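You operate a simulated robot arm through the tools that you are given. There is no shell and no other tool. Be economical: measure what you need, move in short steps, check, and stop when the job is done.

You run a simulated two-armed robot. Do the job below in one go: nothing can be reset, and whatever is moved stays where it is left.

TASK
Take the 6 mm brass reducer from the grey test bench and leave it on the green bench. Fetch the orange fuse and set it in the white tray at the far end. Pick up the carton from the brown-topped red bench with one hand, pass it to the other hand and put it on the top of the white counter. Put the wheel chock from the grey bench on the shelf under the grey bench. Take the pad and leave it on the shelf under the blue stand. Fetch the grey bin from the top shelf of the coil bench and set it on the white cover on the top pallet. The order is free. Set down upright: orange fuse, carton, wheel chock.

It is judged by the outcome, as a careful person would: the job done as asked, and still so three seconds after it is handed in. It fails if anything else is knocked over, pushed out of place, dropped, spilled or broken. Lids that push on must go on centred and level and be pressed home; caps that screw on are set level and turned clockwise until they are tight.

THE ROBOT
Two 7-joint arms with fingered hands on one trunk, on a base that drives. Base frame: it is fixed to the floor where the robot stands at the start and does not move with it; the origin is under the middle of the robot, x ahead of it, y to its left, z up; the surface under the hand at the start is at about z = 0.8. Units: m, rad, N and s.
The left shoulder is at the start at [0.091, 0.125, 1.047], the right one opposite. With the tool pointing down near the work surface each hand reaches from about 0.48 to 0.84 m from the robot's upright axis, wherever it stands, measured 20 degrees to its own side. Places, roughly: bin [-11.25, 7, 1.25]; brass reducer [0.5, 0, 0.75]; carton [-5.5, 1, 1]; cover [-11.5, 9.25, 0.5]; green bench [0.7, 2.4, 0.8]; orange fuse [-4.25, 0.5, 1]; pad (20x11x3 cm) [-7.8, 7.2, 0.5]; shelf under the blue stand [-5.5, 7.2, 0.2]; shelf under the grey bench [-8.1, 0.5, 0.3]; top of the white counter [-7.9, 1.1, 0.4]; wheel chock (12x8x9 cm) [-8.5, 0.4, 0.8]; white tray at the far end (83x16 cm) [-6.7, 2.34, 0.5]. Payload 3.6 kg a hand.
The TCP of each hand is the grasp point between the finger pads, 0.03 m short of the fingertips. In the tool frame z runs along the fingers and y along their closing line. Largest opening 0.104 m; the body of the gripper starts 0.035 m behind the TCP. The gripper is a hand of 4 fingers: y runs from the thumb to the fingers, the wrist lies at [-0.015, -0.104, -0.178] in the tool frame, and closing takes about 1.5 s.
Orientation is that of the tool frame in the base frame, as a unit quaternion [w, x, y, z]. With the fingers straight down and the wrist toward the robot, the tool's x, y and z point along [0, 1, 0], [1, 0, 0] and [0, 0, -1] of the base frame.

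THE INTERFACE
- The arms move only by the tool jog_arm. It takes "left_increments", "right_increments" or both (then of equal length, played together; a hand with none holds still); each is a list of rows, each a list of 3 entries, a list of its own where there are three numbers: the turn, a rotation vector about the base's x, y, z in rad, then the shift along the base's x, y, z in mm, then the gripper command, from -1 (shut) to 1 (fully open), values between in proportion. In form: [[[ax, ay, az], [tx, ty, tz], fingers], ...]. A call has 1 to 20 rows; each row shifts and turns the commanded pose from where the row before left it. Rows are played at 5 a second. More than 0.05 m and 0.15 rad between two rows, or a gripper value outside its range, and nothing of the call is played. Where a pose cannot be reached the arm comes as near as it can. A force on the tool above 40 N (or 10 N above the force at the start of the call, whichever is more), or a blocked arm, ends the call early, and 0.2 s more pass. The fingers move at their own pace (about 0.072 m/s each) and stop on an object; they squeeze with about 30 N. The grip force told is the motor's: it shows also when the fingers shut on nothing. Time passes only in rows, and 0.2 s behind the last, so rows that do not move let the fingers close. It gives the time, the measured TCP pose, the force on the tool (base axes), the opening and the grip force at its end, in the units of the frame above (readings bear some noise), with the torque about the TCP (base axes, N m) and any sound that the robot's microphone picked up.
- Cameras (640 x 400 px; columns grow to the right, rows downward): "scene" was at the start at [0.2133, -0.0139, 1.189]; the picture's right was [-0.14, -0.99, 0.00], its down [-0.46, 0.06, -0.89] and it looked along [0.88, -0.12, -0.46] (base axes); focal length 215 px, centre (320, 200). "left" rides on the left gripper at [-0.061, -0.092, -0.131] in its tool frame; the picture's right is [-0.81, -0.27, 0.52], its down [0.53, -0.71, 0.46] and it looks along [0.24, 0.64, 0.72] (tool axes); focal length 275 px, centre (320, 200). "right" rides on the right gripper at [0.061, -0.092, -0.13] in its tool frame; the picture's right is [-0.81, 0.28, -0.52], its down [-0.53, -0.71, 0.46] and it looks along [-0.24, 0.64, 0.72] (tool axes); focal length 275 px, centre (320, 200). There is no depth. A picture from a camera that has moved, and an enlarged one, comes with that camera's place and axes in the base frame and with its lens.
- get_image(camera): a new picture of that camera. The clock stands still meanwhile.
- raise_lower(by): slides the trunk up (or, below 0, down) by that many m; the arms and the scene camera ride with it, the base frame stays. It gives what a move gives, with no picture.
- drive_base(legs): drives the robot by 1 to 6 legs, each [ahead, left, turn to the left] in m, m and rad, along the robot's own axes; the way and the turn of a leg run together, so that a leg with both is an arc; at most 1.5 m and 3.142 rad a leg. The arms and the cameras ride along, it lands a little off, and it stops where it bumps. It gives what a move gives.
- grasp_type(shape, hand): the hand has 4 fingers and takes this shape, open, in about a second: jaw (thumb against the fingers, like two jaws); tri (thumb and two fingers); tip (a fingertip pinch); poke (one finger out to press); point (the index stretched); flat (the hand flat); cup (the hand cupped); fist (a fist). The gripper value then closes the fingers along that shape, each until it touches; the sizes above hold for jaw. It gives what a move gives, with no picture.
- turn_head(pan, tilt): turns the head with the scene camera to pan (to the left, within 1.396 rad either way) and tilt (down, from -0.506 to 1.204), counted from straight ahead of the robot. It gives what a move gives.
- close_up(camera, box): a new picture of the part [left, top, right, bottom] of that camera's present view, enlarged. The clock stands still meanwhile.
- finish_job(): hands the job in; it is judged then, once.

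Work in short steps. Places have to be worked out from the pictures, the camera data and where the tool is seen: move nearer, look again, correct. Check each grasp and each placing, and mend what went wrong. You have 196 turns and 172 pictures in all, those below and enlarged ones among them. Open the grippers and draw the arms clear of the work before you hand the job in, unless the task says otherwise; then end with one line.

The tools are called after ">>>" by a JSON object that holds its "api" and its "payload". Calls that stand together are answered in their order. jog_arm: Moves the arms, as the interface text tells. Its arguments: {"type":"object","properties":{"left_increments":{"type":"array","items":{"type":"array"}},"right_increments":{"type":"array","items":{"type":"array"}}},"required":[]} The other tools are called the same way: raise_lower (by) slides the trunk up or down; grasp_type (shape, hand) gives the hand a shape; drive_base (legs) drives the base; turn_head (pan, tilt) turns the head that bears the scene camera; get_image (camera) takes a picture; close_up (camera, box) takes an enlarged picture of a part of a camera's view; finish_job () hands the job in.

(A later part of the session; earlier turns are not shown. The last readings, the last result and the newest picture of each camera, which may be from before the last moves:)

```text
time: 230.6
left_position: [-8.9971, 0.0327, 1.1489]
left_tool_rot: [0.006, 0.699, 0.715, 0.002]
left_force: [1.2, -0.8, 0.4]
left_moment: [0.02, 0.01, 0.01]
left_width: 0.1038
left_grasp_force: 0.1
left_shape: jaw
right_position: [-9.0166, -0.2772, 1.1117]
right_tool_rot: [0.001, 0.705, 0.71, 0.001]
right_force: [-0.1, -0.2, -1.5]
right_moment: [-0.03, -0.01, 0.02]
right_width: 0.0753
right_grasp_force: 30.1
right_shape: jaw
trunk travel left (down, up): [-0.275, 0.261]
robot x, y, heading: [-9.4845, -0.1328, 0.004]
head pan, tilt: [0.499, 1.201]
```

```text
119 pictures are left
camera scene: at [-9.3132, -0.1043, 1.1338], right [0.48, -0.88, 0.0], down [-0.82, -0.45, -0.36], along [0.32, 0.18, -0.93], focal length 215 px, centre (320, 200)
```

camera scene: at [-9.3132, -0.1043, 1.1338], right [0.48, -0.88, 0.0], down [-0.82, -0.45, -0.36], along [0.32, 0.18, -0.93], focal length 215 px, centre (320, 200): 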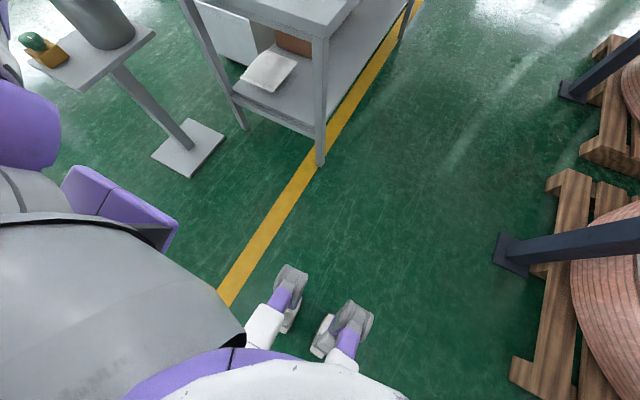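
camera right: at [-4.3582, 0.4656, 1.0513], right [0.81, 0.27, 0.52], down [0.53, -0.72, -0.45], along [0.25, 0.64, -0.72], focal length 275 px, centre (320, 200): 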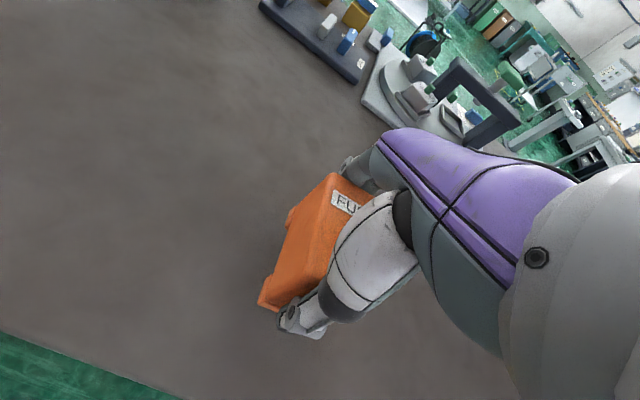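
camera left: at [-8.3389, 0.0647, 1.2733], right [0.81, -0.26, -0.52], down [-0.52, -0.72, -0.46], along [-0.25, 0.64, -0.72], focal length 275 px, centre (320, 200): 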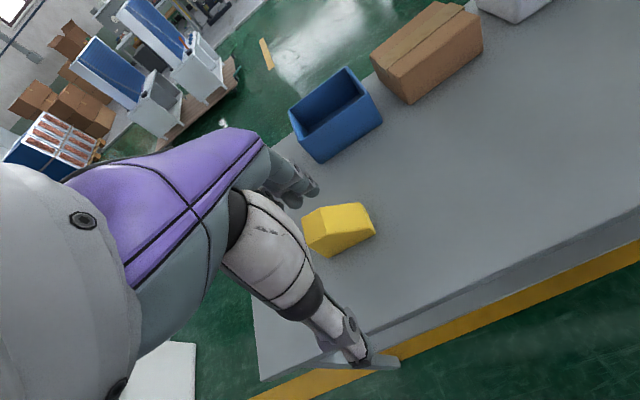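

The footprint is only about ±0.2 m, so the gap is fine. I strafe north past the pedestal.

>>> {"api": "drive_base", "payload": {"legs": [[-0.03, 0.8, 0], [0, 0.95, 0]]}}

>>> {"api": "turn_head", "payload": {"pan": -0.1, "tilt": 0.4}}

>>> {"api": "get_image", "payload": {"camera": "scene"}}

```text
time: 246.3
left_position: [-9.0363, 1.7804, 1.1484]
left_tool_rot: [0.006, 0.699, 0.715, 0.001]
left_force: [0.1, 0.1, 0.0]
left_moment: [-0.02, -0.01, 0.02]
left_width: 0.1037
left_grasp_force: 0.0
left_shape: jaw
right_position: [-9.0531, 1.4714, 1.1123]
right_tool_rot: [0.001, 0.705, 0.709, 0.0]
right_force: [-0.4, 1.3, -1.5]
right_moment: [-0.01, -0.04, 0.0]
right_width: 0.0752
right_grasp_force: 30.2
right_shape: jaw
trunk travel left (down, up): [-0.275, 0.261]
robot x, y, heading: [-9.5266, 1.6177, 0.001]
head pan, tilt: [0.499, 1.201]
```

```text
time: 247.4
left_position: [-9.0374, 1.7825, 1.149]
left_tool_rot: [0.007, 0.698, 0.716, 0.002]
left_force: [0.0, -0.2, 0.5]
left_moment: [0.03, -0.03, -0.01]
left_width: 0.1042
left_grasp_force: 0.0
left_shape: jaw
right_position: [-9.0543, 1.4722, 1.1125]
right_tool_rot: [0.001, 0.705, 0.709, 0.001]
right_force: [0.3, -0.3, -1.5]
right_moment: [-0.01, 0.0, -0.02]
right_width: 0.0752
right_grasp_force: 30.1
right_shape: jaw
trunk travel left (down, up): [-0.275, 0.261]
robot x, y, heading: [-9.5233, 1.6179, 0.004]
head pan, tilt: [-0.099, 0.4]
```

```text
118 pictures are left
camera scene: at [-9.3088, 1.6091, 1.1965], right [-0.1, -1.0, 0.0], down [-0.39, 0.04, -0.92], along [0.92, -0.09, -0.39], focal length 215 px, centre (320, 200)
```

scene: 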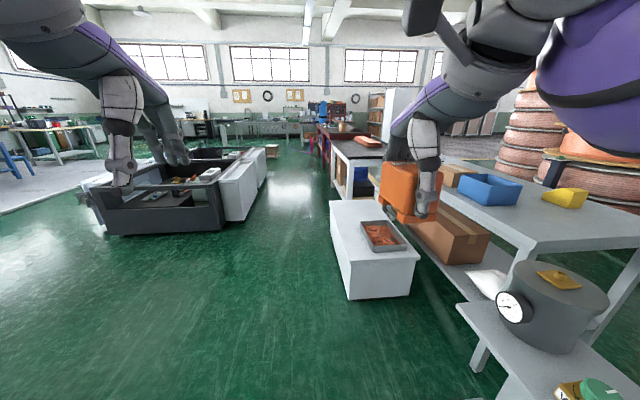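

The white counter (low, with a parts tray) and the white troughs along the black machine are visible, with an open corridor between. I drive east along y ≈ 1.75.

>>> {"api": "drive_base", "payload": {"legs": [[0.5, 0.1, 0], [1.2, 0.03, 0], [0.7, 0, 0]]}}

>>> {"api": "turn_head", "payload": {"pan": 0.7, "tilt": 0.6}}

>>> {"api": "get_image", "payload": {"camera": "scene"}}

```text
time: 259.5
left_position: [-6.641, 1.9199, 1.1499]
left_tool_rot: [0.007, 0.698, 0.716, 0.002]
left_force: [-0.3, -0.2, 0.2]
left_moment: [-0.01, 0.01, -0.02]
left_width: 0.1038
left_grasp_force: 0.1
left_shape: jaw
right_position: [-6.6579, 1.6088, 1.1125]
right_tool_rot: [0.001, 0.706, 0.709, 0.001]
right_force: [1.5, -0.3, -0.9]
right_moment: [-0.03, -0.01, 0.04]
right_width: 0.0749
right_grasp_force: 29.2
right_shape: jaw
trunk travel left (down, up): [-0.275, 0.261]
robot x, y, heading: [-7.13, 1.757, 0.003]
head pan, tilt: [-0.099, 0.4]
```

```text
time: 260.6
left_position: [-6.6405, 1.9203, 1.149]
left_tool_rot: [0.007, 0.699, 0.715, 0.002]
left_force: [-1.0, -0.2, -0.4]
left_moment: [0.05, -0.01, -0.03]
left_width: 0.1038
left_grasp_force: 0.1
left_shape: jaw
right_position: [-6.6565, 1.6108, 1.1114]
right_tool_rot: [0.002, 0.705, 0.709, 0.002]
right_force: [-0.3, 0.7, -1.5]
right_moment: [-0.01, 0.03, 0.0]
right_width: 0.0749
right_grasp_force: 30.1
right_shape: jaw
trunk travel left (down, up): [-0.275, 0.261]
robot x, y, heading: [-7.1275, 1.7595, 0.002]
head pan, tilt: [0.7, 0.6]
```

```text
117 pictures are left
camera scene: at [-6.9371, 1.813, 1.1784], right [0.65, -0.76, 0.0], down [-0.43, -0.37, -0.83], along [0.63, 0.53, -0.56], focal length 215 px, centre (320, 200)
```

scene: 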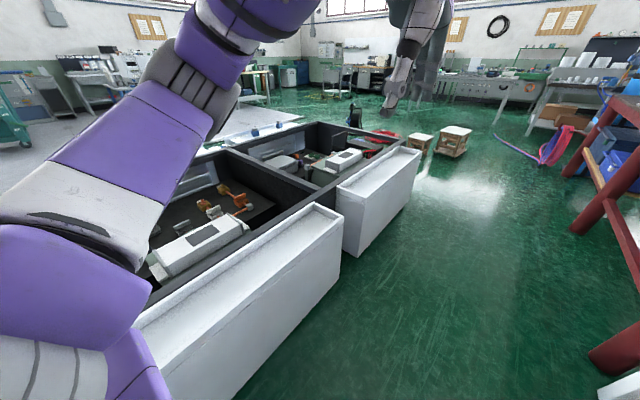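

The trough's tray is at about x -7.08…-6.25, y ≈ 2.34, z ≈ 0.5. I move up and turn to face it.

>>> {"api": "drive_base", "payload": {"legs": [[0.22, -0.05, 0], [0, 0, 1.57]]}}

>>> {"api": "turn_head", "payload": {"pan": 0.0, "tilt": 0.8}}

>>> {"api": "get_image", "payload": {"camera": "scene"}}

>>> {"api": "get_image", "payload": {"camera": "right"}}

```text
time: 266.2
left_position: [-7.0723, 2.195, 1.1498]
left_tool_rot: [0.003, -0.014, 1.0, 0.006]
left_force: [-0.1, 1.0, 0.1]
left_moment: [0.01, -0.03, 0.01]
left_width: 0.1041
left_grasp_force: 0.0
left_shape: jaw
right_position: [-6.7623, 2.1786, 1.1124]
right_tool_rot: [0.001, -0.006, 1.0, 0.001]
right_force: [0.7, 0.0, -1.0]
right_moment: [-0.01, 0.03, 0.0]
right_width: 0.0749
right_grasp_force: 30.0
right_shape: jaw
trunk travel left (down, up): [-0.275, 0.261]
robot x, y, heading: [-6.9045, 1.7078, 1.578]
head pan, tilt: [0.7, 0.6]
```

```text
time: 267.2
left_position: [-7.0734, 2.194, 1.1486]
left_tool_rot: [0.003, -0.015, 1.0, 0.006]
left_force: [0.3, 0.1, 0.1]
left_moment: [0.0, -0.01, -0.05]
left_width: 0.104
left_grasp_force: 0.1
left_shape: jaw
right_position: [-6.7631, 2.1781, 1.1116]
right_tool_rot: [0.0, -0.005, 1.0, 0.002]
right_force: [0.4, 0.1, -0.6]
right_moment: [-0.03, 0.03, -0.04]
right_width: 0.0749
right_grasp_force: 30.1
right_shape: jaw
trunk travel left (down, up): [-0.275, 0.261]
robot x, y, heading: [-6.9104, 1.706, 1.581]
head pan, tilt: [0.0, 0.799]
```

```text
116 pictures are left
camera scene: at [-6.91, 1.9111, 1.1615], right [1.0, 0.01, 0.0], down [0.01, -0.72, -0.7], along [-0.01, 0.7, -0.72], focal length 215 px, centre (320, 200)
```

scene: 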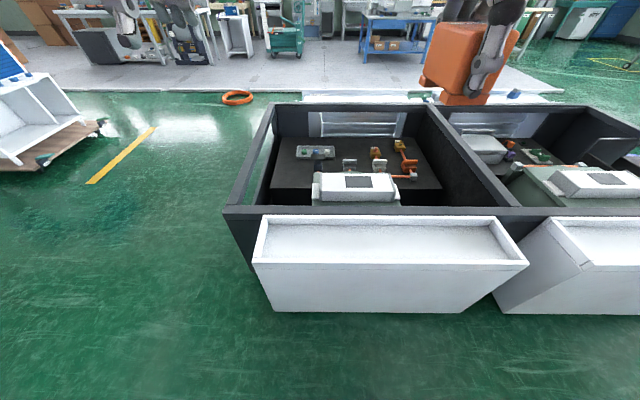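

```text
115 pictures are left
camera right: at [-6.8241, 2.0862, 1.2424], right [0.81, 0.28, 0.52], down [0.54, -0.71, -0.46], along [0.24, 0.65, -0.72], focal length 275 px, centre (320, 200)
```

right: 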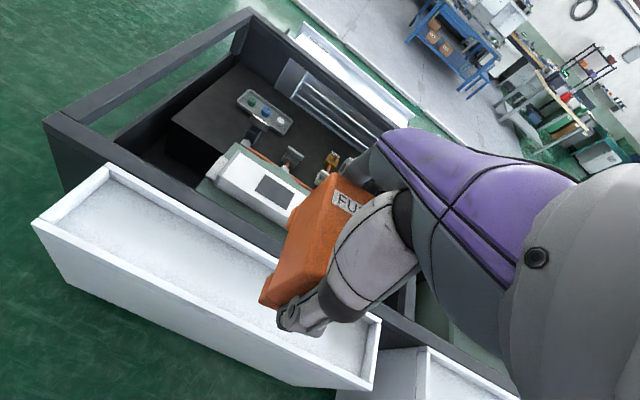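

The tray's rim is at z ≈ 0.508, y 2.26–2.45, x -7.14…-6.235. I lower the trunk 0.25 m and move the fuse over the tray's centre.

>>> {"api": "raise_lower", "payload": {"by": -0.25}}

>>> {"api": "jog_arm", "payload": {"right_increments": [[[0, 0, 0], [16, 44, 0], -1], [[0, 0, 0], [16, 44, 0], -1], [[0, 0, 0], [16, 44, 0], -1], [[0, 0, 0], [14, 44, -20], -1], [[0, 0, 0], [0, 0, -45], -1], [[0, 0, 0], [0, 0, -45], -1], [[0, 0, 0], [0, 0, -45], -1], [[0, 0, 0], [0, 0, -45], -1], [[0, 0, 0], [0, 0, -45], -1], [[0, 0, 0], [0, 0, 0], -1]]}}

>>> {"api": "get_image", "payload": {"camera": "right"}}

>>> {"api": "get_image", "payload": {"camera": "scene"}}

```text
time: 269.8
left_position: [-7.0717, 2.195, 0.8995]
left_tool_rot: [0.004, -0.014, 1.0, 0.007]
left_force: [0.1, 0.6, 0.1]
left_moment: [0.01, 0.0, 0.01]
left_width: 0.1041
left_grasp_force: 0.0
left_shape: jaw
right_position: [-6.7632, 2.1778, 0.8625]
right_tool_rot: [0.0, -0.005, 1.0, 0.002]
right_force: [0.2, -0.4, -1.3]
right_moment: [-0.01, 0.03, -0.02]
right_width: 0.0748
right_grasp_force: 30.1
right_shape: jaw
trunk travel left (down, up): [-0.025, 0.511]
robot x, y, heading: [-6.9077, 1.7095, 1.576]
head pan, tilt: [0.0, 0.799]
```

```text
refused: row 4 steps farther than a row can; nothing moved
```

```text
114 pictures are left
camera right: at [-6.824, 2.0859, 0.9926], right [0.81, 0.28, 0.52], down [0.54, -0.71, -0.46], along [0.24, 0.65, -0.72], focal length 275 px, centre (320, 200)
```

right: 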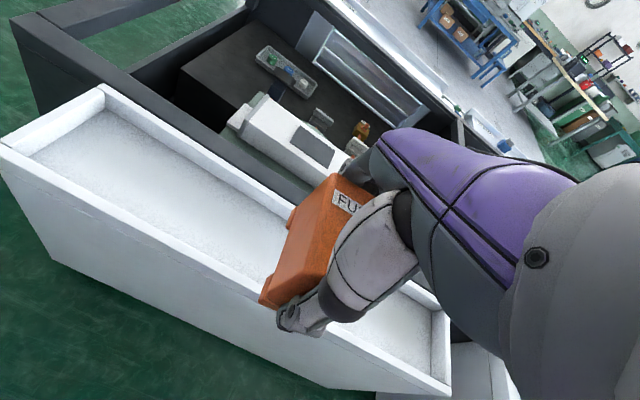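

```text
113 pictures are left
camera scene: at [-6.9106, 1.9919, 0.8955], right [1.0, 0.01, 0.0], down [0.01, -0.72, -0.7], along [-0.01, 0.7, -0.72], focal length 215 px, centre (320, 200)
```

scene: 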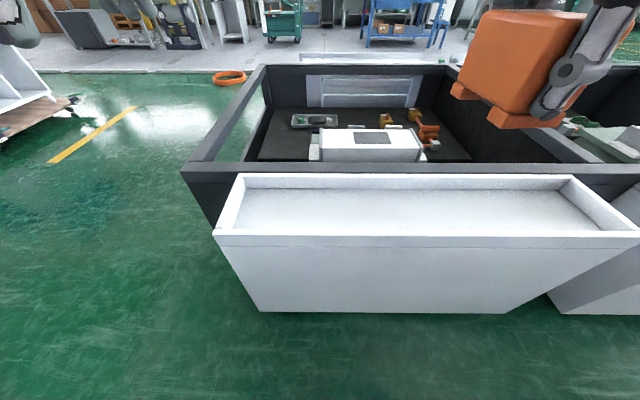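

I split the rows smaller: over to (-6.70, 2.362), then down in stages.

>>> {"api": "jog_arm", "payload": {"right_increments": [[[0, 0, 0], [15, 44, 0], -1], [[0, 0, 0], [16, 44, 0], -1], [[0, 0, 0], [16, 44, 0], -1], [[0, 0, 0], [16, 44, -10], -1], [[0, 0, 0], [0, 8, -45], -1], [[0, 0, 0], [0, 0, -45], -1], [[0, 0, 0], [0, 0, -45], -1], [[0, 0, 0], [0, 0, -45], -1], [[0, 0, 0], [0, 0, -45], -1], [[0, 0, 0], [0, 0, -30], -1], [[0, 0, 0], [0, 0, 0], -1]]}}

>>> {"api": "get_image", "payload": {"camera": "right"}}

>>> {"api": "get_image", "payload": {"camera": "scene"}}

```text
time: 272.2
left_position: [-7.0732, 2.1947, 0.8983]
left_tool_rot: [0.003, -0.014, 1.0, 0.006]
left_force: [-0.4, -0.2, 0.8]
left_moment: [0.01, -0.01, 0.01]
left_width: 0.1034
left_grasp_force: 0.0
left_shape: jaw
right_position: [-6.6997, 2.3618, 0.5962]
right_tool_rot: [0.0, -0.005, 1.0, 0.002]
right_force: [-0.4, -0.8, -1.6]
right_moment: [-0.01, -0.01, -0.02]
right_width: 0.0745
right_grasp_force: 30.4
right_shape: jaw
trunk travel left (down, up): [-0.025, 0.511]
robot x, y, heading: [-6.9071, 1.7091, 1.583]
head pan, tilt: [0.0, 0.799]
```

```text
112 pictures are left
camera right: at [-6.7611, 2.2696, 0.7273], right [0.81, 0.28, 0.52], down [0.54, -0.71, -0.46], along [0.24, 0.65, -0.72], focal length 275 px, centre (320, 200)
```

right: 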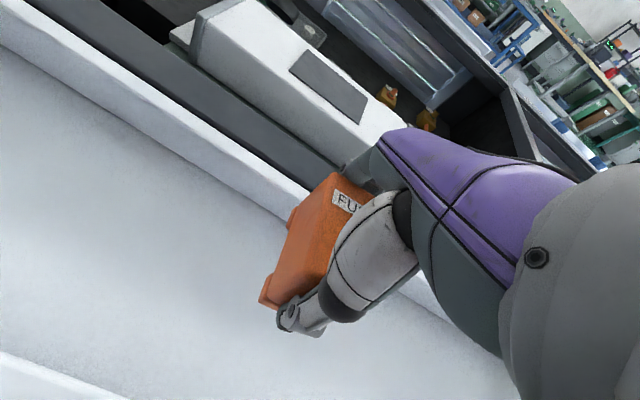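

```text
111 pictures are left
camera scene: at [-6.9106, 1.9921, 0.8955], right [1.0, 0.01, 0.0], down [0.01, -0.72, -0.7], along [-0.01, 0.7, -0.72], focal length 215 px, centre (320, 200)
```

scene: 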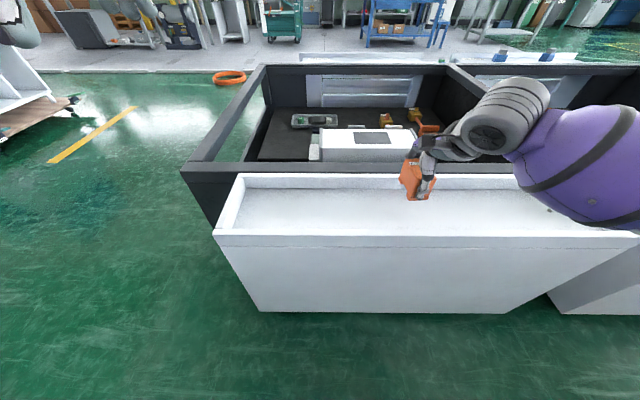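

The fuse is well over the tray; I nudge 8 mm toward me to centre and lower slowly to contact.

>>> {"api": "jog_arm", "payload": {"right_increments": [[[0, 0, 0], [0, -8, -25], -1], [[0, 0, 0], [0, 0, -20], -1], [[0, 0, 0], [0, 0, -10], -1], [[0, 0, 0], [0, 0, -8], -1], [[0, 0, 0], [0, 0, -4], -1], [[0, 0, 0], [0, 0, -4], -1], [[0, 0, 0], [0, 0, 0], -1]]}}

>>> {"api": "get_image", "payload": {"camera": "right"}}

```text
time: 273.7
left_position: [-7.0729, 2.1934, 0.8996]
left_tool_rot: [0.003, -0.014, 1.0, 0.008]
left_force: [-0.3, -0.1, -0.3]
left_moment: [-0.03, 0.0, 0.02]
left_width: 0.1038
left_grasp_force: 0.0
left_shape: jaw
right_position: [-6.7011, 2.3594, 0.5367]
right_tool_rot: [-0.003, -0.005, 1.0, 0.013]
right_force: [-1.2, -2.2, 15.3]
right_moment: [-0.21, -0.05, 0.0]
right_width: 0.0733
right_grasp_force: 30.4
right_shape: jaw
trunk travel left (down, up): [-0.025, 0.511]
robot x, y, heading: [-6.9084, 1.7061, 1.576]
head pan, tilt: [0.0, 0.799]
stopped in row 7 (right hand): the force on the tool passed its limit at 42 N (the readings are from after the stop); the commanded pose is now the measured one
```

```text
110 pictures are left
camera right: at [-6.7609, 2.2629, 0.6645], right [0.81, 0.27, 0.52], down [0.54, -0.7, -0.48], along [0.23, 0.67, -0.71], focal length 275 px, centre (320, 200)
```

right: 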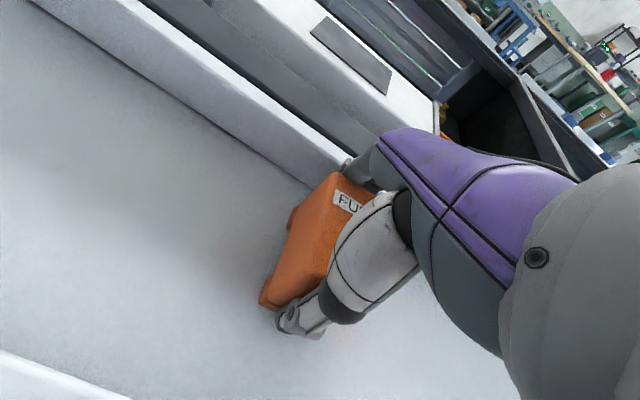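

Contact came slightly early; I check whether the fuse is on the floor or a finger is on the rim.

>>> {"api": "close_up", "payload": {"camera": "scene", "box": [340, 120, 500, 220]}}

>>> {"api": "get_image", "payload": {"camera": "left"}}

```text
4.00 times, centred on (420, 170) of scene
camera zoom: at [-6.9107, 1.9911, 0.8957], right [1.0, 0.01, 0.0], down [0.01, -0.72, -0.7], along [0.0, 0.7, -0.72], focal length 861 px, centre (-80, 320)
```

zoom: 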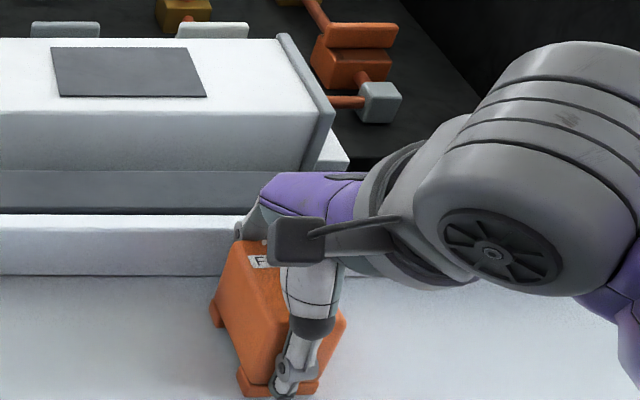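

```text
108 pictures are left
camera left: at [-7.0103, 2.1018, 1.0279], right [0.82, -0.25, -0.52], down [-0.51, -0.72, -0.47], along [-0.26, 0.65, -0.72], focal length 275 px, centre (320, 200)
```

left: 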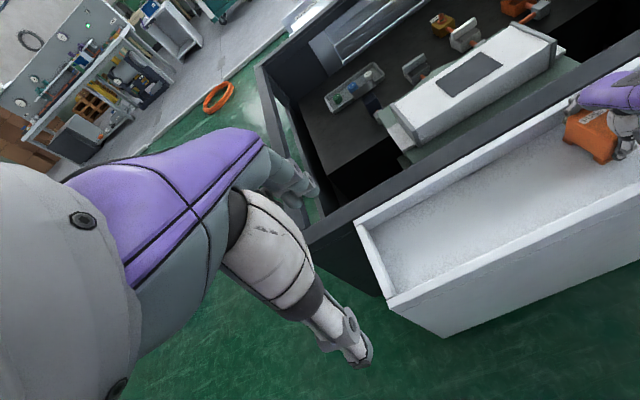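

>>> {"api": "close_up", "payload": {"camera": "left", "box": [520, 60, 640, 200]}}

```text
2.86 times, centred on (580, 130) of left
camera zoom: at [-7.0103, 2.1018, 1.0279], right [0.82, -0.25, -0.52], down [-0.51, -0.72, -0.47], along [-0.26, 0.65, -0.72], focal length 786 px, centre (-423, 400)
```

zoom: 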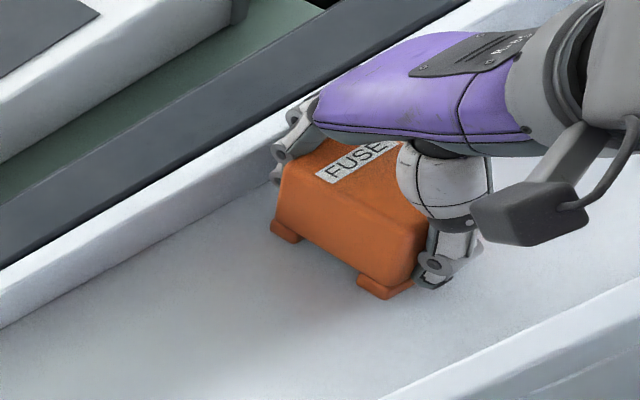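

To rule out rim contact, I raise slightly, shift 12 mm toward me, and lower again in small steps.

>>> {"api": "jog_arm", "payload": {"right_increments": [[[0, 0, 0], [0, 0, 10], -1], [[0, 0, 0], [0, -13, 0], -1], [[0, 0, 0], [0, 0, -4], -1], [[0, 0, 0], [0, 0, -3], -1], [[0, 0, 0], [0, 0, -2], -1], [[0, 0, 0], [0, 0, -2], -1], [[0, 0, 0], [0, 0, 0], -1]]}}

>>> {"api": "get_image", "payload": {"camera": "right"}}

```text
time: 275.3
left_position: [-7.0741, 2.192, 0.9]
left_tool_rot: [0.003, -0.014, 1.0, 0.007]
left_force: [0.5, 0.6, 0.3]
left_moment: [0.01, 0.0, 0.03]
left_width: 0.1041
left_grasp_force: 0.1
left_shape: jaw
right_position: [-6.701, 2.3453, 0.5349]
right_tool_rot: [-0.002, -0.004, 1.0, 0.014]
right_force: [1.5, -1.3, 29.6]
right_moment: [-0.2, -0.03, -0.04]
right_width: 0.0728
right_grasp_force: 30.2
right_shape: jaw
trunk travel left (down, up): [-0.025, 0.511]
robot x, y, heading: [-6.9101, 1.7074, 1.578]
head pan, tilt: [0.0, 0.799]
```

```text
106 pictures are left
camera right: at [-6.7611, 2.2492, 0.6638], right [0.81, 0.27, 0.52], down [0.54, -0.7, -0.48], along [0.23, 0.67, -0.71], focal length 275 px, centre (320, 200)
```

right: 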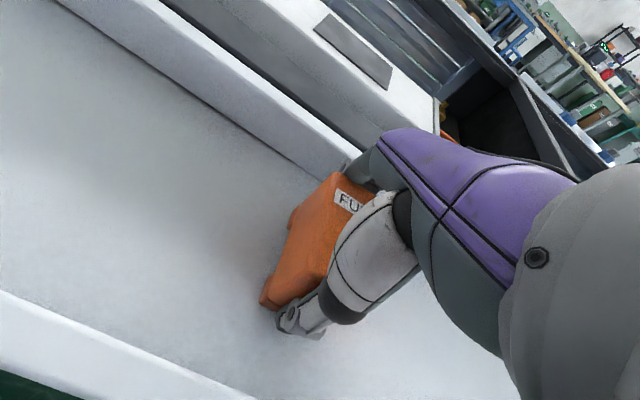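

Same contact height away from the rim, so the fuse is on the tray floor. I ease off, open and lift straight up.

>>> {"api": "jog_arm", "payload": {"right_increments": [[[0, 0, 0], [0, 0, 2], -1], [[0, 0, 0], [0, 0, 0], 0.8], [[0, 0, 0], [0, 0, 0], 0.8], [[0, 0, 0], [0, 0, 0], 0.8], [[0, 0, 0], [0, 0, 20], 0.8], [[0, 0, 0], [0, 0, 40], 0.8], [[0, 0, 0], [0, 0, 45], 1], [[0, 0, 0], [0, 0, 45], 1], [[0, 0, 0], [0, 0, 45], 1], [[0, 0, 0], [0, 0, 45], 1], [[0, 0, 0], [0, 0, 45], 1]]}}

>>> {"api": "get_image", "payload": {"camera": "right"}}

```text
time: 277.7
left_position: [-7.0728, 2.1942, 0.8986]
left_tool_rot: [0.004, -0.014, 1.0, 0.006]
left_force: [0.7, 0.7, 0.1]
left_moment: [0.03, 0.0, 0.0]
left_width: 0.1037
left_grasp_force: 0.1
left_shape: jaw
right_position: [-6.7004, 2.346, 0.8204]
right_tool_rot: [-0.002, -0.006, 1.0, 0.009]
right_force: [0.5, -0.4, -0.6]
right_moment: [0.02, 0.0, 0.03]
right_width: 0.1037
right_grasp_force: 0.1
right_shape: jaw
trunk travel left (down, up): [-0.025, 0.511]
robot x, y, heading: [-6.906, 1.7088, 1.58]
head pan, tilt: [0.0, 0.799]
```

```text
105 pictures are left
camera right: at [-6.7611, 2.2509, 0.9487], right [0.81, 0.27, 0.52], down [0.54, -0.7, -0.47], along [0.23, 0.66, -0.71], focal length 275 px, centre (320, 200)
```

right: 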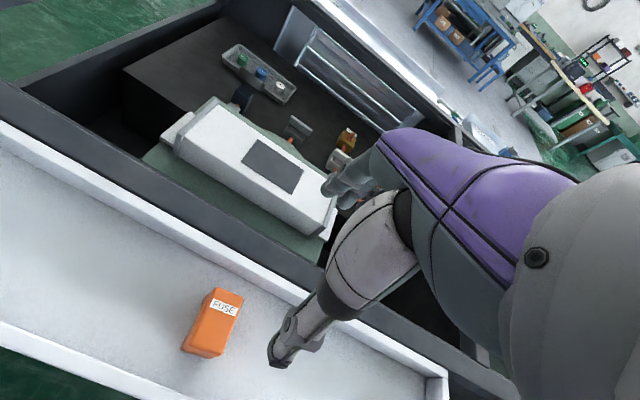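

The fuse is upright in the tray. I raise the trunk, tuck the right hand, and drive east to the red bench's north side for the carton.

>>> {"api": "raise_lower", "payload": {"by": 0.25}}

>>> {"api": "jog_arm", "payload": {"right_increments": [[[0, 0, 0], [-15, -40, 10], 1], [[0, 0, 0], [-15, -40, 10], 1], [[0, 0, 0], [-15, -40, 10], 1], [[0, 0, 0], [-15, -40, 10], 1]]}}

>>> {"api": "drive_base", "payload": {"legs": [[0, 0, -1.58], [1.3, -0.05, 0], [0, 0, -1.2]]}}

>>> {"api": "turn_head", "payload": {"pan": -0.2, "tilt": 0.45}}

>>> {"api": "get_image", "payload": {"camera": "scene"}}

```text
time: 280.2
left_position: [-7.072, 2.1945, 1.1497]
left_tool_rot: [0.003, -0.014, 1.0, 0.006]
left_force: [-0.3, 0.9, 0.0]
left_moment: [0.0, 0.01, -0.03]
left_width: 0.1041
left_grasp_force: 0.1
left_shape: jaw
right_position: [-6.7003, 2.3441, 1.0674]
right_tool_rot: [-0.002, -0.004, 1.0, 0.009]
right_force: [-0.5, 0.3, -0.3]
right_moment: [0.01, 0.0, -0.01]
right_width: 0.1039
right_grasp_force: 0.0
right_shape: jaw
trunk travel left (down, up): [-0.275, 0.261]
robot x, y, heading: [-6.9087, 1.7083, 1.578]
head pan, tilt: [0.0, 0.799]
```

```text
time: 281.2
left_position: [-7.0739, 2.1931, 1.1488]
left_tool_rot: [0.004, -0.014, 1.0, 0.006]
left_force: [0.0, 0.0, -0.2]
left_moment: [-0.02, -0.01, -0.03]
left_width: 0.1039
left_grasp_force: 0.2
left_shape: jaw
right_position: [-6.7597, 2.1848, 1.1095]
right_tool_rot: [-0.001, -0.004, 1.0, 0.01]
right_force: [0.0, -0.1, 0.5]
right_moment: [0.03, -0.04, -0.02]
right_width: 0.1036
right_grasp_force: 0.1
right_shape: jaw
trunk travel left (down, up): [-0.275, 0.261]
robot x, y, heading: [-6.9059, 1.7063, 1.578]
head pan, tilt: [0.0, 0.799]
```

```text
time: 294.6
left_position: [-5.2623, 1.2882, 1.1501]
left_tool_rot: [0.007, 0.978, 0.207, -0.002]
left_force: [0.0, 0.3, 0.4]
left_moment: [0.01, 0.02, 0.0]
left_width: 0.1036
left_grasp_force: 0.0
left_shape: jaw
right_position: [-5.5546, 1.1778, 1.1092]
right_tool_rot: [0.009, 0.98, 0.199, 0.004]
right_force: [-1.0, 0.4, 0.3]
right_moment: [0.01, 0.01, 0.0]
right_width: 0.1037
right_grasp_force: 0.2
right_shape: jaw
trunk travel left (down, up): [-0.275, 0.261]
robot x, y, heading: [-5.6013, 1.6772, -1.172]
head pan, tilt: [0.0, 0.799]
```

```text
time: 295.4
left_position: [-5.2633, 1.2876, 1.1505]
left_tool_rot: [0.007, 0.978, 0.207, -0.002]
left_force: [-0.3, -0.7, -0.1]
left_moment: [-0.02, -0.04, 0.02]
left_width: 0.1036
left_grasp_force: 0.1
left_shape: jaw
right_position: [-5.5554, 1.1776, 1.109]
right_tool_rot: [0.009, 0.98, 0.199, 0.004]
right_force: [0.5, 0.9, 0.3]
right_moment: [-0.01, -0.02, -0.01]
right_width: 0.1037
right_grasp_force: 0.0
right_shape: jaw
trunk travel left (down, up): [-0.275, 0.261]
robot x, y, heading: [-5.6034, 1.6757, -1.17]
head pan, tilt: [-0.201, 0.45]
```

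```text
104 pictures are left
camera scene: at [-5.5354, 1.4695, 1.1919], right [-0.98, -0.2, 0.0], down [-0.09, 0.43, -0.9], along [0.18, -0.88, -0.44], focal length 215 px, centre (320, 200)
```

scene: 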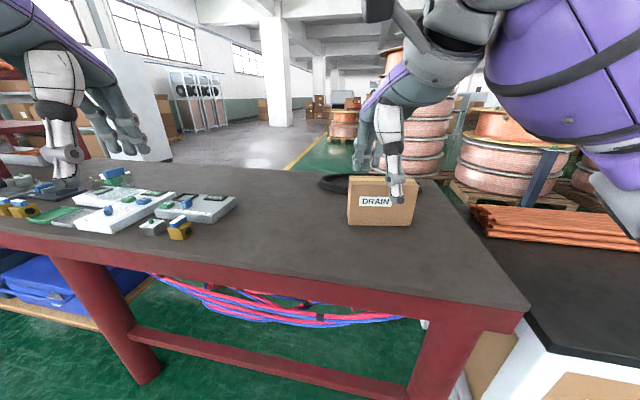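

The carton "DRAIN" is at about (-5.60, 0.88), around 19 cm wide. I square up to face it and look with the wrist camera for its size.

>>> {"api": "drive_base", "payload": {"legs": [[0, 0, -0.4], [0.12, 0, 0]]}}

>>> {"api": "turn_head", "payload": {"pan": 0.0, "tilt": 0.6}}

>>> {"api": "get_image", "payload": {"camera": "scene"}}

>>> {"api": "get_image", "payload": {"camera": "right"}}

>>> {"api": "get_image", "payload": {"camera": "left"}}

```text
time: 297.9
left_position: [-5.44, 1.0664, 1.1483]
left_tool_rot: [0.006, 1.0, 0.01, -0.003]
left_force: [0.1, -0.1, -0.9]
left_moment: [0.03, 0.01, 0.03]
left_width: 0.1039
left_grasp_force: 0.1
left_shape: jaw
right_position: [-5.7522, 1.0779, 1.1087]
right_tool_rot: [0.009, 1.0, 0.001, 0.001]
right_force: [-0.3, 0.4, 0.5]
right_moment: [0.05, -0.02, 0.03]
right_width: 0.1041
right_grasp_force: 0.0
right_shape: jaw
trunk travel left (down, up): [-0.275, 0.261]
robot x, y, heading: [-5.6035, 1.5523, -1.576]
head pan, tilt: [-0.201, 0.45]
```

```text
time: 298.6
left_position: [-5.4403, 1.0666, 1.1498]
left_tool_rot: [0.007, 1.0, 0.01, -0.004]
left_force: [0.1, 0.3, -0.9]
left_moment: [0.01, 0.01, -0.01]
left_width: 0.1038
left_grasp_force: 0.0
left_shape: jaw
right_position: [-5.7512, 1.079, 1.1096]
right_tool_rot: [0.01, 1.0, 0.001, 0.002]
right_force: [-0.1, -0.1, 0.8]
right_moment: [0.02, 0.0, 0.0]
right_width: 0.1039
right_grasp_force: 0.1
right_shape: jaw
trunk travel left (down, up): [-0.275, 0.261]
robot x, y, heading: [-5.6009, 1.5569, -1.573]
head pan, tilt: [0.0, 0.6]
```

```text
103 pictures are left
camera scene: at [-5.6019, 1.3414, 1.1785], right [-1.0, 0.0, 0.0], down [0.0, 0.56, -0.83], along [0.0, -0.83, -0.56], focal length 215 px, centre (320, 200)
```

scene: 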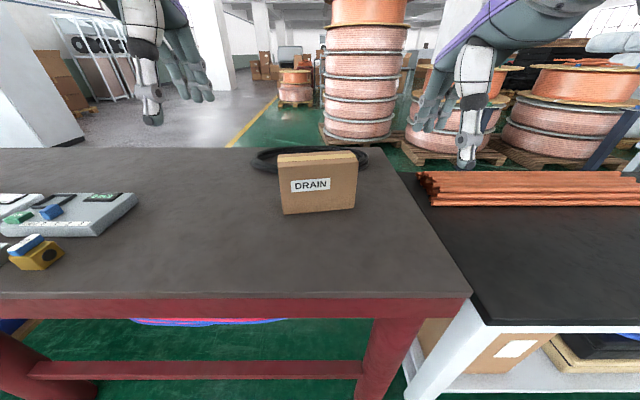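

```text
102 pictures are left
camera right: at [-5.6915, 1.1736, 1.2383], right [-0.81, -0.27, 0.52], down [-0.53, 0.7, -0.47], along [-0.24, -0.66, -0.71], focal length 275 px, centre (320, 200)
```

right: 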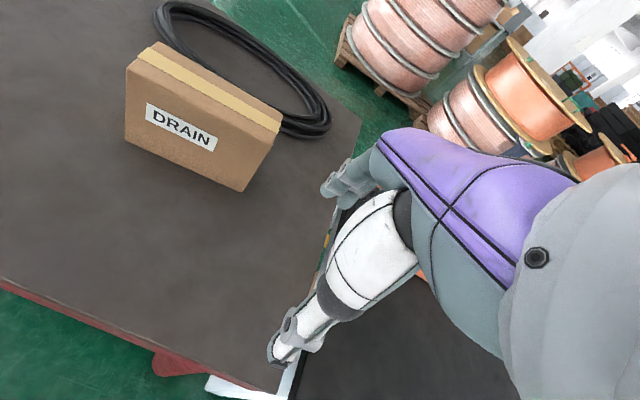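

```text
101 pictures are left
camera left: at [-5.5023, 1.1593, 1.2777], right [-0.82, 0.25, -0.52], down [0.52, 0.72, -0.47], along [0.25, -0.65, -0.72], focal length 275 px, centre (320, 200)
```

left: 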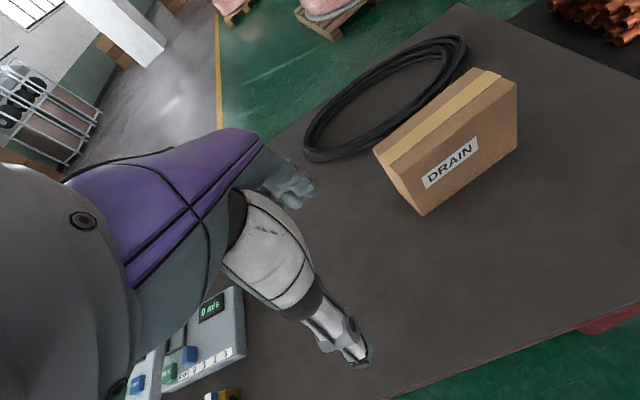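

Carton: about 18×6.6×12.5 cm, yawed about +0.15 rad, centre (-5.595, 0.882), top at z ≈ 0.98. I'll pick it by the east end with the left hand tilted 45°, then take it with the right hand from above. First I orient the left hand above it.

>>> {"api": "jog_arm", "payload": {"left_increments": [[[0, 0, 0.14], [-4, -20, 0], 1], [[-0.02, 0.13, 0], [-4, -24, 0], 1], [[-0.02, 0.13, 0], [-4, -24, 0], 1], [[-0.02, 0.13, 0], [-4, -24, 0], 1], [[-0.02, 0.13, 0], [-4, -24, 0], 1], [[-0.02, 0.13, 0], [-4, -24, -10], 1], [[-0.02, 0.13, 0], [-2, -24, -10], 1], [[0, 0, 0], [0, 0, 0], 1]]}}

>>> {"api": "get_image", "payload": {"camera": "left"}}

>>> {"api": "get_image", "payload": {"camera": "scene"}}

```text
time: 300.4
left_position: [-5.4667, 0.9032, 1.1295]
left_tool_rot: [0.034, 0.918, 0.076, -0.387]
left_force: [-0.7, -0.9, 0.4]
left_moment: [0.0, 0.04, -0.01]
left_width: 0.1036
left_grasp_force: 0.0
left_shape: jaw
right_position: [-5.7509, 1.0793, 1.1101]
right_tool_rot: [0.01, 1.0, 0.001, 0.002]
right_force: [-0.1, 0.0, 0.0]
right_moment: [-0.01, 0.01, 0.01]
right_width: 0.1037
right_grasp_force: 0.0
right_shape: jaw
trunk travel left (down, up): [-0.275, 0.261]
robot x, y, heading: [-5.5976, 1.555, -1.569]
head pan, tilt: [0.0, 0.6]
```

```text
100 pictures are left
camera left: at [-5.4321, 1.0033, 1.2629], right [-0.97, 0.12, 0.22], down [-0.07, 0.71, -0.7], along [-0.24, -0.7, -0.68], focal length 275 px, centre (320, 200)
```

left: 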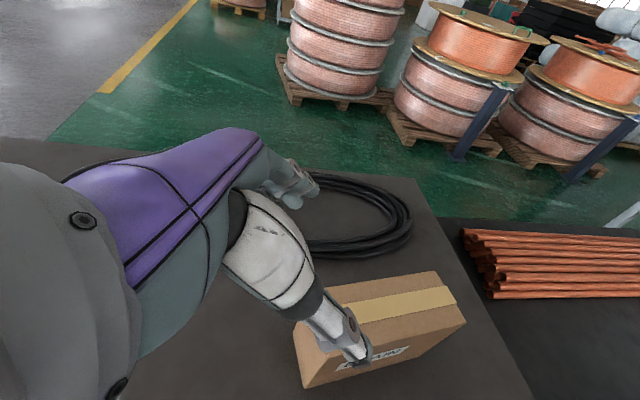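

```text
99 pictures are left
camera scene: at [-5.6018, 1.3415, 1.1785], right [-1.0, 0.0, 0.0], down [0.0, 0.56, -0.83], along [0.0, -0.83, -0.56], focal length 215 px, centre (320, 200)
```

scene: 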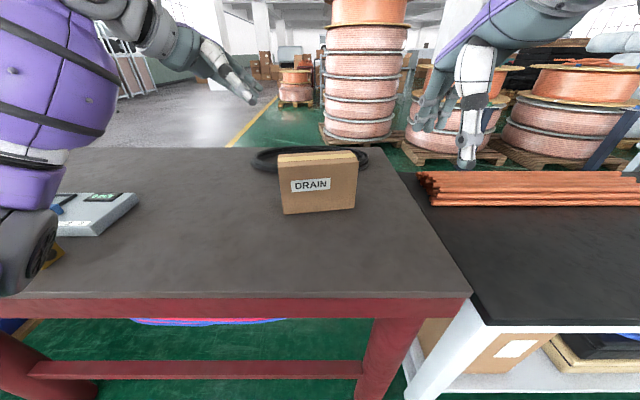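

Alignment agrees. I descend to the pre-approach point, then slide in diagonally over the carton's east corner.

>>> {"api": "jog_arm", "payload": {"left_increments": [[[0, 0, 0], [-4, -3, -45], 1], [[0, 0, 0], [-4, -3, -45], 1], [[0, 0, 0], [-1, 0, -17], 1], [[0, 0, 0], [-19, -3, -19], 1], [[0, 0, 0], [-19, -3, -19], 1], [[0, 0, 0], [0, 0, 0], 1]]}}

>>> {"api": "get_image", "payload": {"camera": "left"}}

>>> {"api": "close_up", "payload": {"camera": "scene", "box": [200, 90, 420, 230]}}

```text
time: 301.8
left_position: [-5.5127, 0.8923, 0.9837]
left_tool_rot: [0.035, 0.919, 0.076, -0.386]
left_force: [-1.0, 0.5, -0.6]
left_moment: [0.0, 0.0, 0.02]
left_width: 0.1036
left_grasp_force: 0.1
left_shape: jaw
right_position: [-5.7516, 1.0792, 1.1096]
right_tool_rot: [0.009, 1.0, 0.001, 0.002]
right_force: [-0.5, -0.1, 1.2]
right_moment: [0.03, -0.02, 0.01]
right_width: 0.1038
right_grasp_force: 0.2
right_shape: jaw
trunk travel left (down, up): [-0.275, 0.261]
robot x, y, heading: [-5.6017, 1.5571, -1.568]
head pan, tilt: [0.0, 0.6]
```

```text
98 pictures are left
camera left: at [-5.4784, 0.9915, 1.117], right [-0.97, 0.12, 0.22], down [-0.07, 0.71, -0.7], along [-0.24, -0.7, -0.68], focal length 275 px, centre (320, 200)
```

left: 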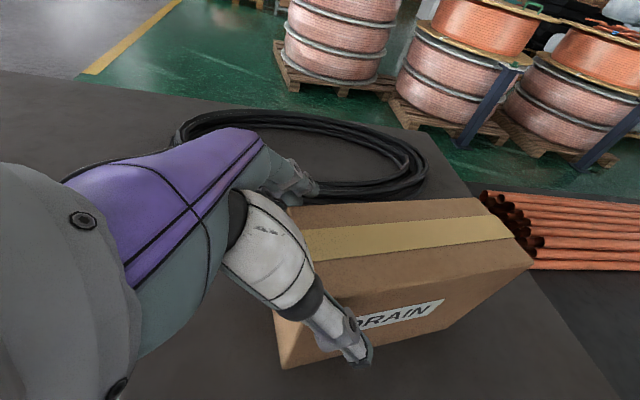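

```text
2.86 times, centred on (310, 160) of scene
camera zoom: at [-5.6017, 1.3413, 1.1784], right [-1.0, 0.0, 0.0], down [0.0, 0.56, -0.83], along [0.0, -0.83, -0.56], focal length 615 px, centre (349, 314)
```

zoom: 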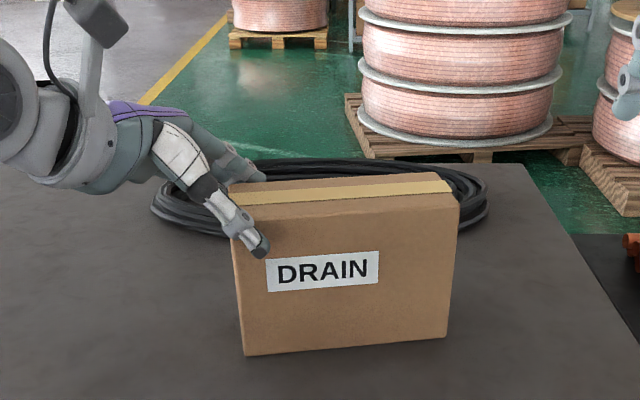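

The thumb is in front and the fingers behind. I advance 15 mm more and close.

>>> {"api": "jog_arm", "payload": {"left_increments": [[[0, 0, 0], [-6, -1, -6], 1], [[0, 0, 0], [-6, -1, -6], 1], [[0, 0, 0], [0, 0, 0], -1], [[0, 0, 0], [0, 0, 0], -1], [[0, 0, 0], [0, 0, 0], -1], [[0, 0, 0], [0, 0, 0], -1], [[0, 0, 0], [0, 0, 0], -1], [[0, 0, 0], [0, 0, 0], -1], [[0, 0, 0], [0, 0, 0], -1]]}}

>>> {"api": "close_up", "payload": {"camera": "scene", "box": [200, 90, 420, 230]}}

```text
time: 303.8
left_position: [-5.5237, 0.8898, 0.9715]
left_tool_rot: [0.034, 0.919, 0.075, -0.385]
left_force: [-0.9, 0.3, 0.3]
left_moment: [-0.05, -0.02, -0.09]
left_width: 0.0659
left_grasp_force: 30.0
left_shape: jaw
right_position: [-5.7511, 1.0787, 1.1095]
right_tool_rot: [0.01, 1.0, 0.002, 0.001]
right_force: [0.6, 0.2, 0.0]
right_moment: [-0.03, 0.01, -0.01]
right_width: 0.1039
right_grasp_force: 0.0
right_shape: jaw
trunk travel left (down, up): [-0.275, 0.261]
robot x, y, heading: [-5.6026, 1.5548, -1.573]
head pan, tilt: [0.0, 0.6]
```

```text
2.86 times, centred on (310, 160) of scene
camera zoom: at [-5.6019, 1.3412, 1.1784], right [-1.0, 0.0, 0.0], down [0.0, 0.56, -0.83], along [0.0, -0.83, -0.56], focal length 615 px, centre (349, 314)
```

zoom: 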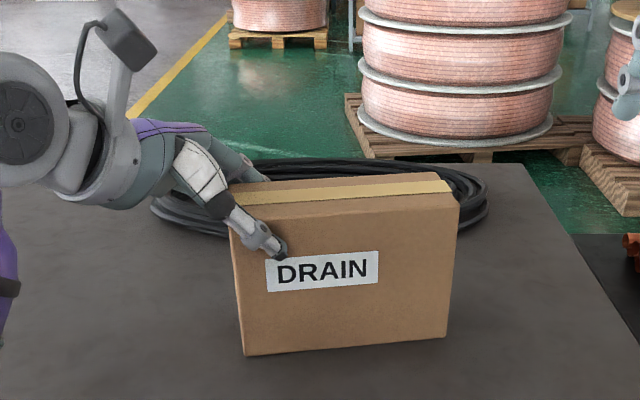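

Gripped at 66 mm. I lift slowly and check whether the carton stays level.

>>> {"api": "jog_arm", "payload": {"left_increments": [[[0, 0, 0], [0, 0, 10], -1], [[0, 0, 0], [0, 0, 20], -1], [[0, 0, 0], [0, 0, 30], -1], [[0, 0, 0], [0, 20, 35], -1], [[0, 0, 0], [0, 20, 0], -1], [[0, 0, 0], [0, 0, 0], -1]]}}

>>> {"api": "get_image", "payload": {"camera": "scene"}}

>>> {"api": "get_image", "payload": {"camera": "right"}}

```text
time: 305.2
left_position: [-5.5249, 0.9282, 1.0677]
left_tool_rot: [0.034, 0.919, 0.075, -0.385]
left_force: [-0.1, 0.8, -3.8]
left_moment: [0.07, -0.21, 0.05]
left_width: 0.0657
left_grasp_force: 30.1
left_shape: jaw
right_position: [-5.7509, 1.0788, 1.1092]
right_tool_rot: [0.01, 1.0, 0.001, 0.001]
right_force: [-0.6, 0.1, 0.2]
right_moment: [-0.03, -0.02, -0.03]
right_width: 0.1036
right_grasp_force: 0.1
right_shape: jaw
trunk travel left (down, up): [-0.275, 0.261]
robot x, y, heading: [-5.5959, 1.5563, -1.569]
head pan, tilt: [0.0, 0.6]
```

```text
95 pictures are left
camera scene: at [-5.6018, 1.3409, 1.1783], right [-1.0, 0.0, 0.0], down [0.0, 0.57, -0.82], along [0.0, -0.82, -0.57], focal length 215 px, centre (320, 200)
```

scene: 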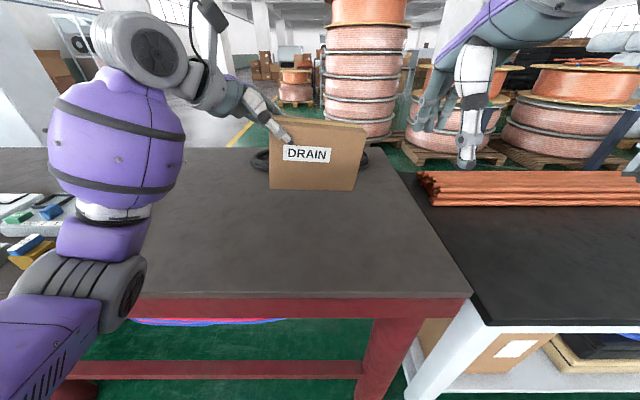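

```text
94 pictures are left
camera right: at [-5.6915, 1.1731, 1.2381], right [-0.81, -0.27, 0.52], down [-0.53, 0.7, -0.47], along [-0.24, -0.66, -0.71], focal length 275 px, centre (320, 200)
```

right: 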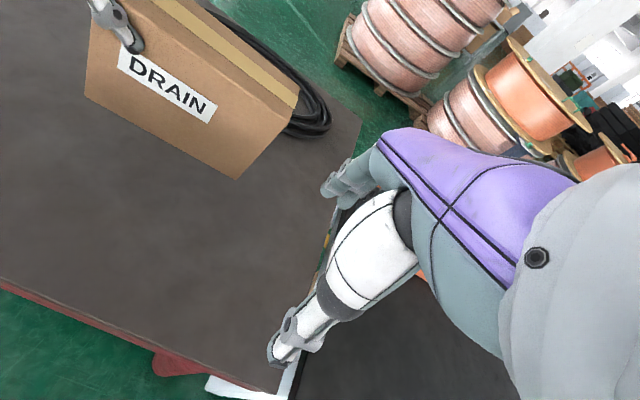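

Level and firm (carton about 0.4 kg). Now I bring the right hand above the carton's west half with the same yaw.

>>> {"api": "jog_arm", "payload": {"right_increments": [[[0, 0, 0.14], [0, 0, 45], 1], [[0, 0, 0], [10, -30, 22], 1], [[0, 0, 0], [25, -34, 0], 1], [[0, 0, 0], [25, -34, 0], 1], [[0, 0, 0], [25, -34, 0], 1], [[0, 0, 0], [24, -36, 0], 1], [[0, 0, 0], [0, 0, -30], 1], [[0, 0, 0], [0, 0, 0], 1]]}}

>>> {"api": "get_image", "payload": {"camera": "right"}}

>>> {"api": "close_up", "payload": {"camera": "scene", "box": [200, 60, 420, 200]}}

```text
time: 307.0
left_position: [-5.5235, 0.9296, 1.0677]
left_tool_rot: [0.035, 0.919, 0.075, -0.386]
left_force: [-0.5, 0.1, -3.6]
left_moment: [0.03, -0.24, 0.02]
left_width: 0.0657
left_grasp_force: 29.8
left_shape: jaw
right_position: [-5.6411, 0.9119, 1.1458]
right_tool_rot: [0.01, 0.997, 0.071, 0.003]
right_force: [1.0, 0.2, -0.8]
right_moment: [0.06, 0.02, -0.01]
right_width: 0.1037
right_grasp_force: 0.0
right_shape: jaw
trunk travel left (down, up): [-0.275, 0.261]
robot x, y, heading: [-5.6027, 1.5544, -1.573]
head pan, tilt: [0.0, 0.6]
```

```text
93 pictures are left
camera right: at [-5.5955, 1.0131, 1.275], right [-0.77, -0.38, 0.52], down [-0.63, 0.62, -0.47], along [-0.15, -0.69, -0.71], focal length 275 px, centre (320, 200)
```

right: 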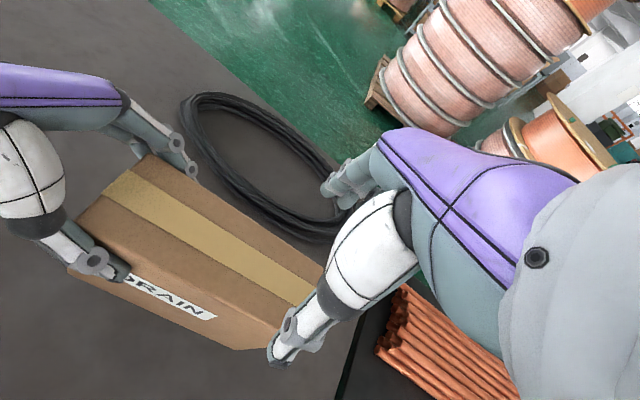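

```text
2.86 times, centred on (310, 130) of scene
camera zoom: at [-5.6013, 1.3411, 1.1784], right [-1.0, 0.0, 0.0], down [0.0, 0.57, -0.82], along [0.0, -0.82, -0.57], focal length 615 px, centre (349, 400)
```

zoom: 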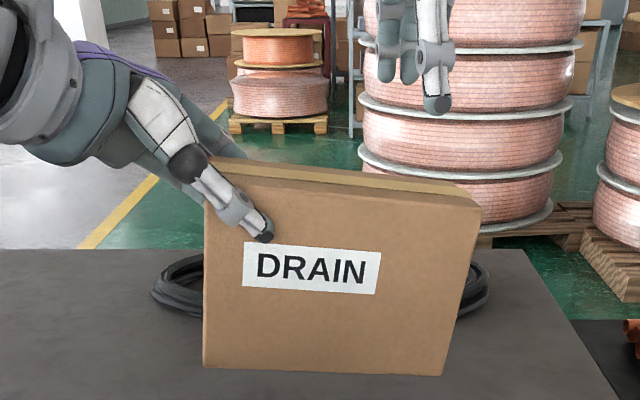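

The carton droops a few degrees at the west end. I level it with a small left-hand roll before the second grip.

>>> {"api": "jog_arm", "payload": {"left_increments": [[[-0.015, 0.105, 0], [0, 0, 0], -1], [[0, 0, 0], [0, 0, 0], -1]]}}

>>> {"api": "close_up", "payload": {"camera": "scene", "box": [200, 60, 420, 200]}}

```text
time: 307.6
left_position: [-5.5254, 0.928, 1.067]
left_tool_rot: [0.037, 0.896, 0.075, -0.435]
left_force: [0.3, 0.4, -3.7]
left_moment: [0.06, -0.28, 0.01]
left_width: 0.066
left_grasp_force: 29.9
left_shape: jaw
right_position: [-5.6411, 0.9115, 1.1466]
right_tool_rot: [0.01, 0.997, 0.071, 0.002]
right_force: [-0.6, 0.5, 0.5]
right_moment: [0.04, 0.0, 0.02]
right_width: 0.104
right_grasp_force: 0.1
right_shape: jaw
trunk travel left (down, up): [-0.275, 0.261]
robot x, y, heading: [-5.6016, 1.5544, -1.571]
head pan, tilt: [0.0, 0.6]
```

```text
2.86 times, centred on (310, 130) of scene
camera zoom: at [-5.6019, 1.341, 1.1783], right [-1.0, 0.0, 0.0], down [0.0, 0.57, -0.82], along [0.0, -0.82, -0.57], focal length 615 px, centre (349, 400)
```

zoom: 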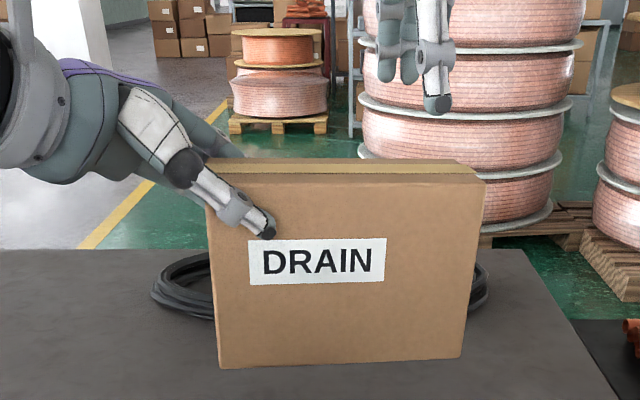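

Level now. I lower the right hand over the west half and close it, with the left still holding.

>>> {"api": "jog_arm", "payload": {"right_increments": [[[0, 0, 0], [0, 0, -40], 1], [[0, 0, 0], [0, 0, -35], 1], [[0, 0, 0], [0, 0, -15], 1], [[0, 0, 0], [0, 0, -8], 1], [[0, 0, 0], [0, 0, 0], 1]], "left_increments": [[[0, 0, 0], [0, 0, 0], -1], [[0, 0, 0], [0, 0, 0], -1], [[0, 0, 0], [0, 0, 0], -1], [[0, 0, 0], [0, 0, 0], -1], [[0, 0, 0], [0, 0, 0], -1]]}}

>>> {"api": "get_image", "payload": {"camera": "right"}}

>>> {"api": "close_up", "payload": {"camera": "scene", "box": [200, 60, 420, 200]}}

```text
time: 308.8
left_position: [-5.524, 0.9275, 1.067]
left_tool_rot: [0.036, 0.897, 0.073, -0.435]
left_force: [0.8, 1.0, -4.9]
left_moment: [0.08, -0.37, -0.05]
left_width: 0.066
left_grasp_force: 29.4
left_shape: jaw
right_position: [-5.6417, 0.9095, 1.0481]
right_tool_rot: [0.009, 0.997, 0.071, 0.002]
right_force: [0.7, -1.8, 1.5]
right_moment: [0.0, -0.02, -0.04]
right_width: 0.1039
right_grasp_force: 0.0
right_shape: jaw
trunk travel left (down, up): [-0.275, 0.261]
robot x, y, heading: [-5.6017, 1.5554, -1.576]
head pan, tilt: [0.0, 0.6]
```

```text
90 pictures are left
camera right: at [-5.5959, 1.0128, 1.1769], right [-0.77, -0.38, 0.52], down [-0.62, 0.62, -0.47], along [-0.15, -0.69, -0.71], focal length 275 px, centre (320, 200)
```

right: 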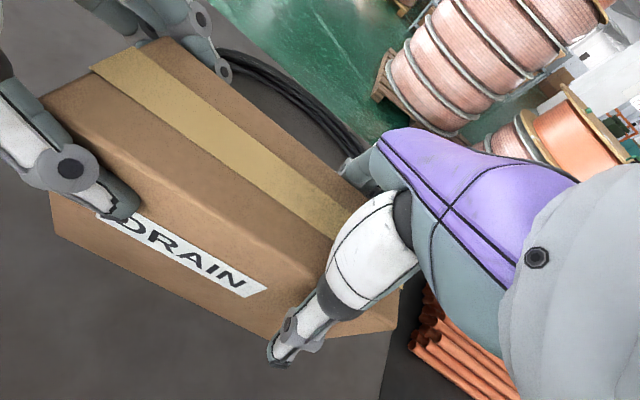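

```text
2.86 times, centred on (310, 130) of scene
camera zoom: at [-5.6018, 1.341, 1.1783], right [-1.0, 0.0, 0.0], down [0.0, 0.57, -0.82], along [0.0, -0.82, -0.57], focal length 615 px, centre (349, 400)
```

zoom: 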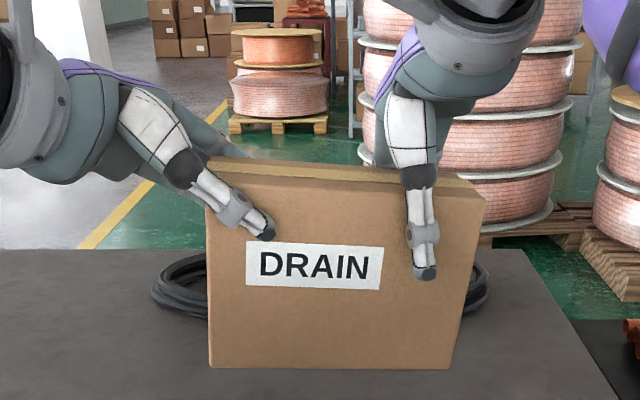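

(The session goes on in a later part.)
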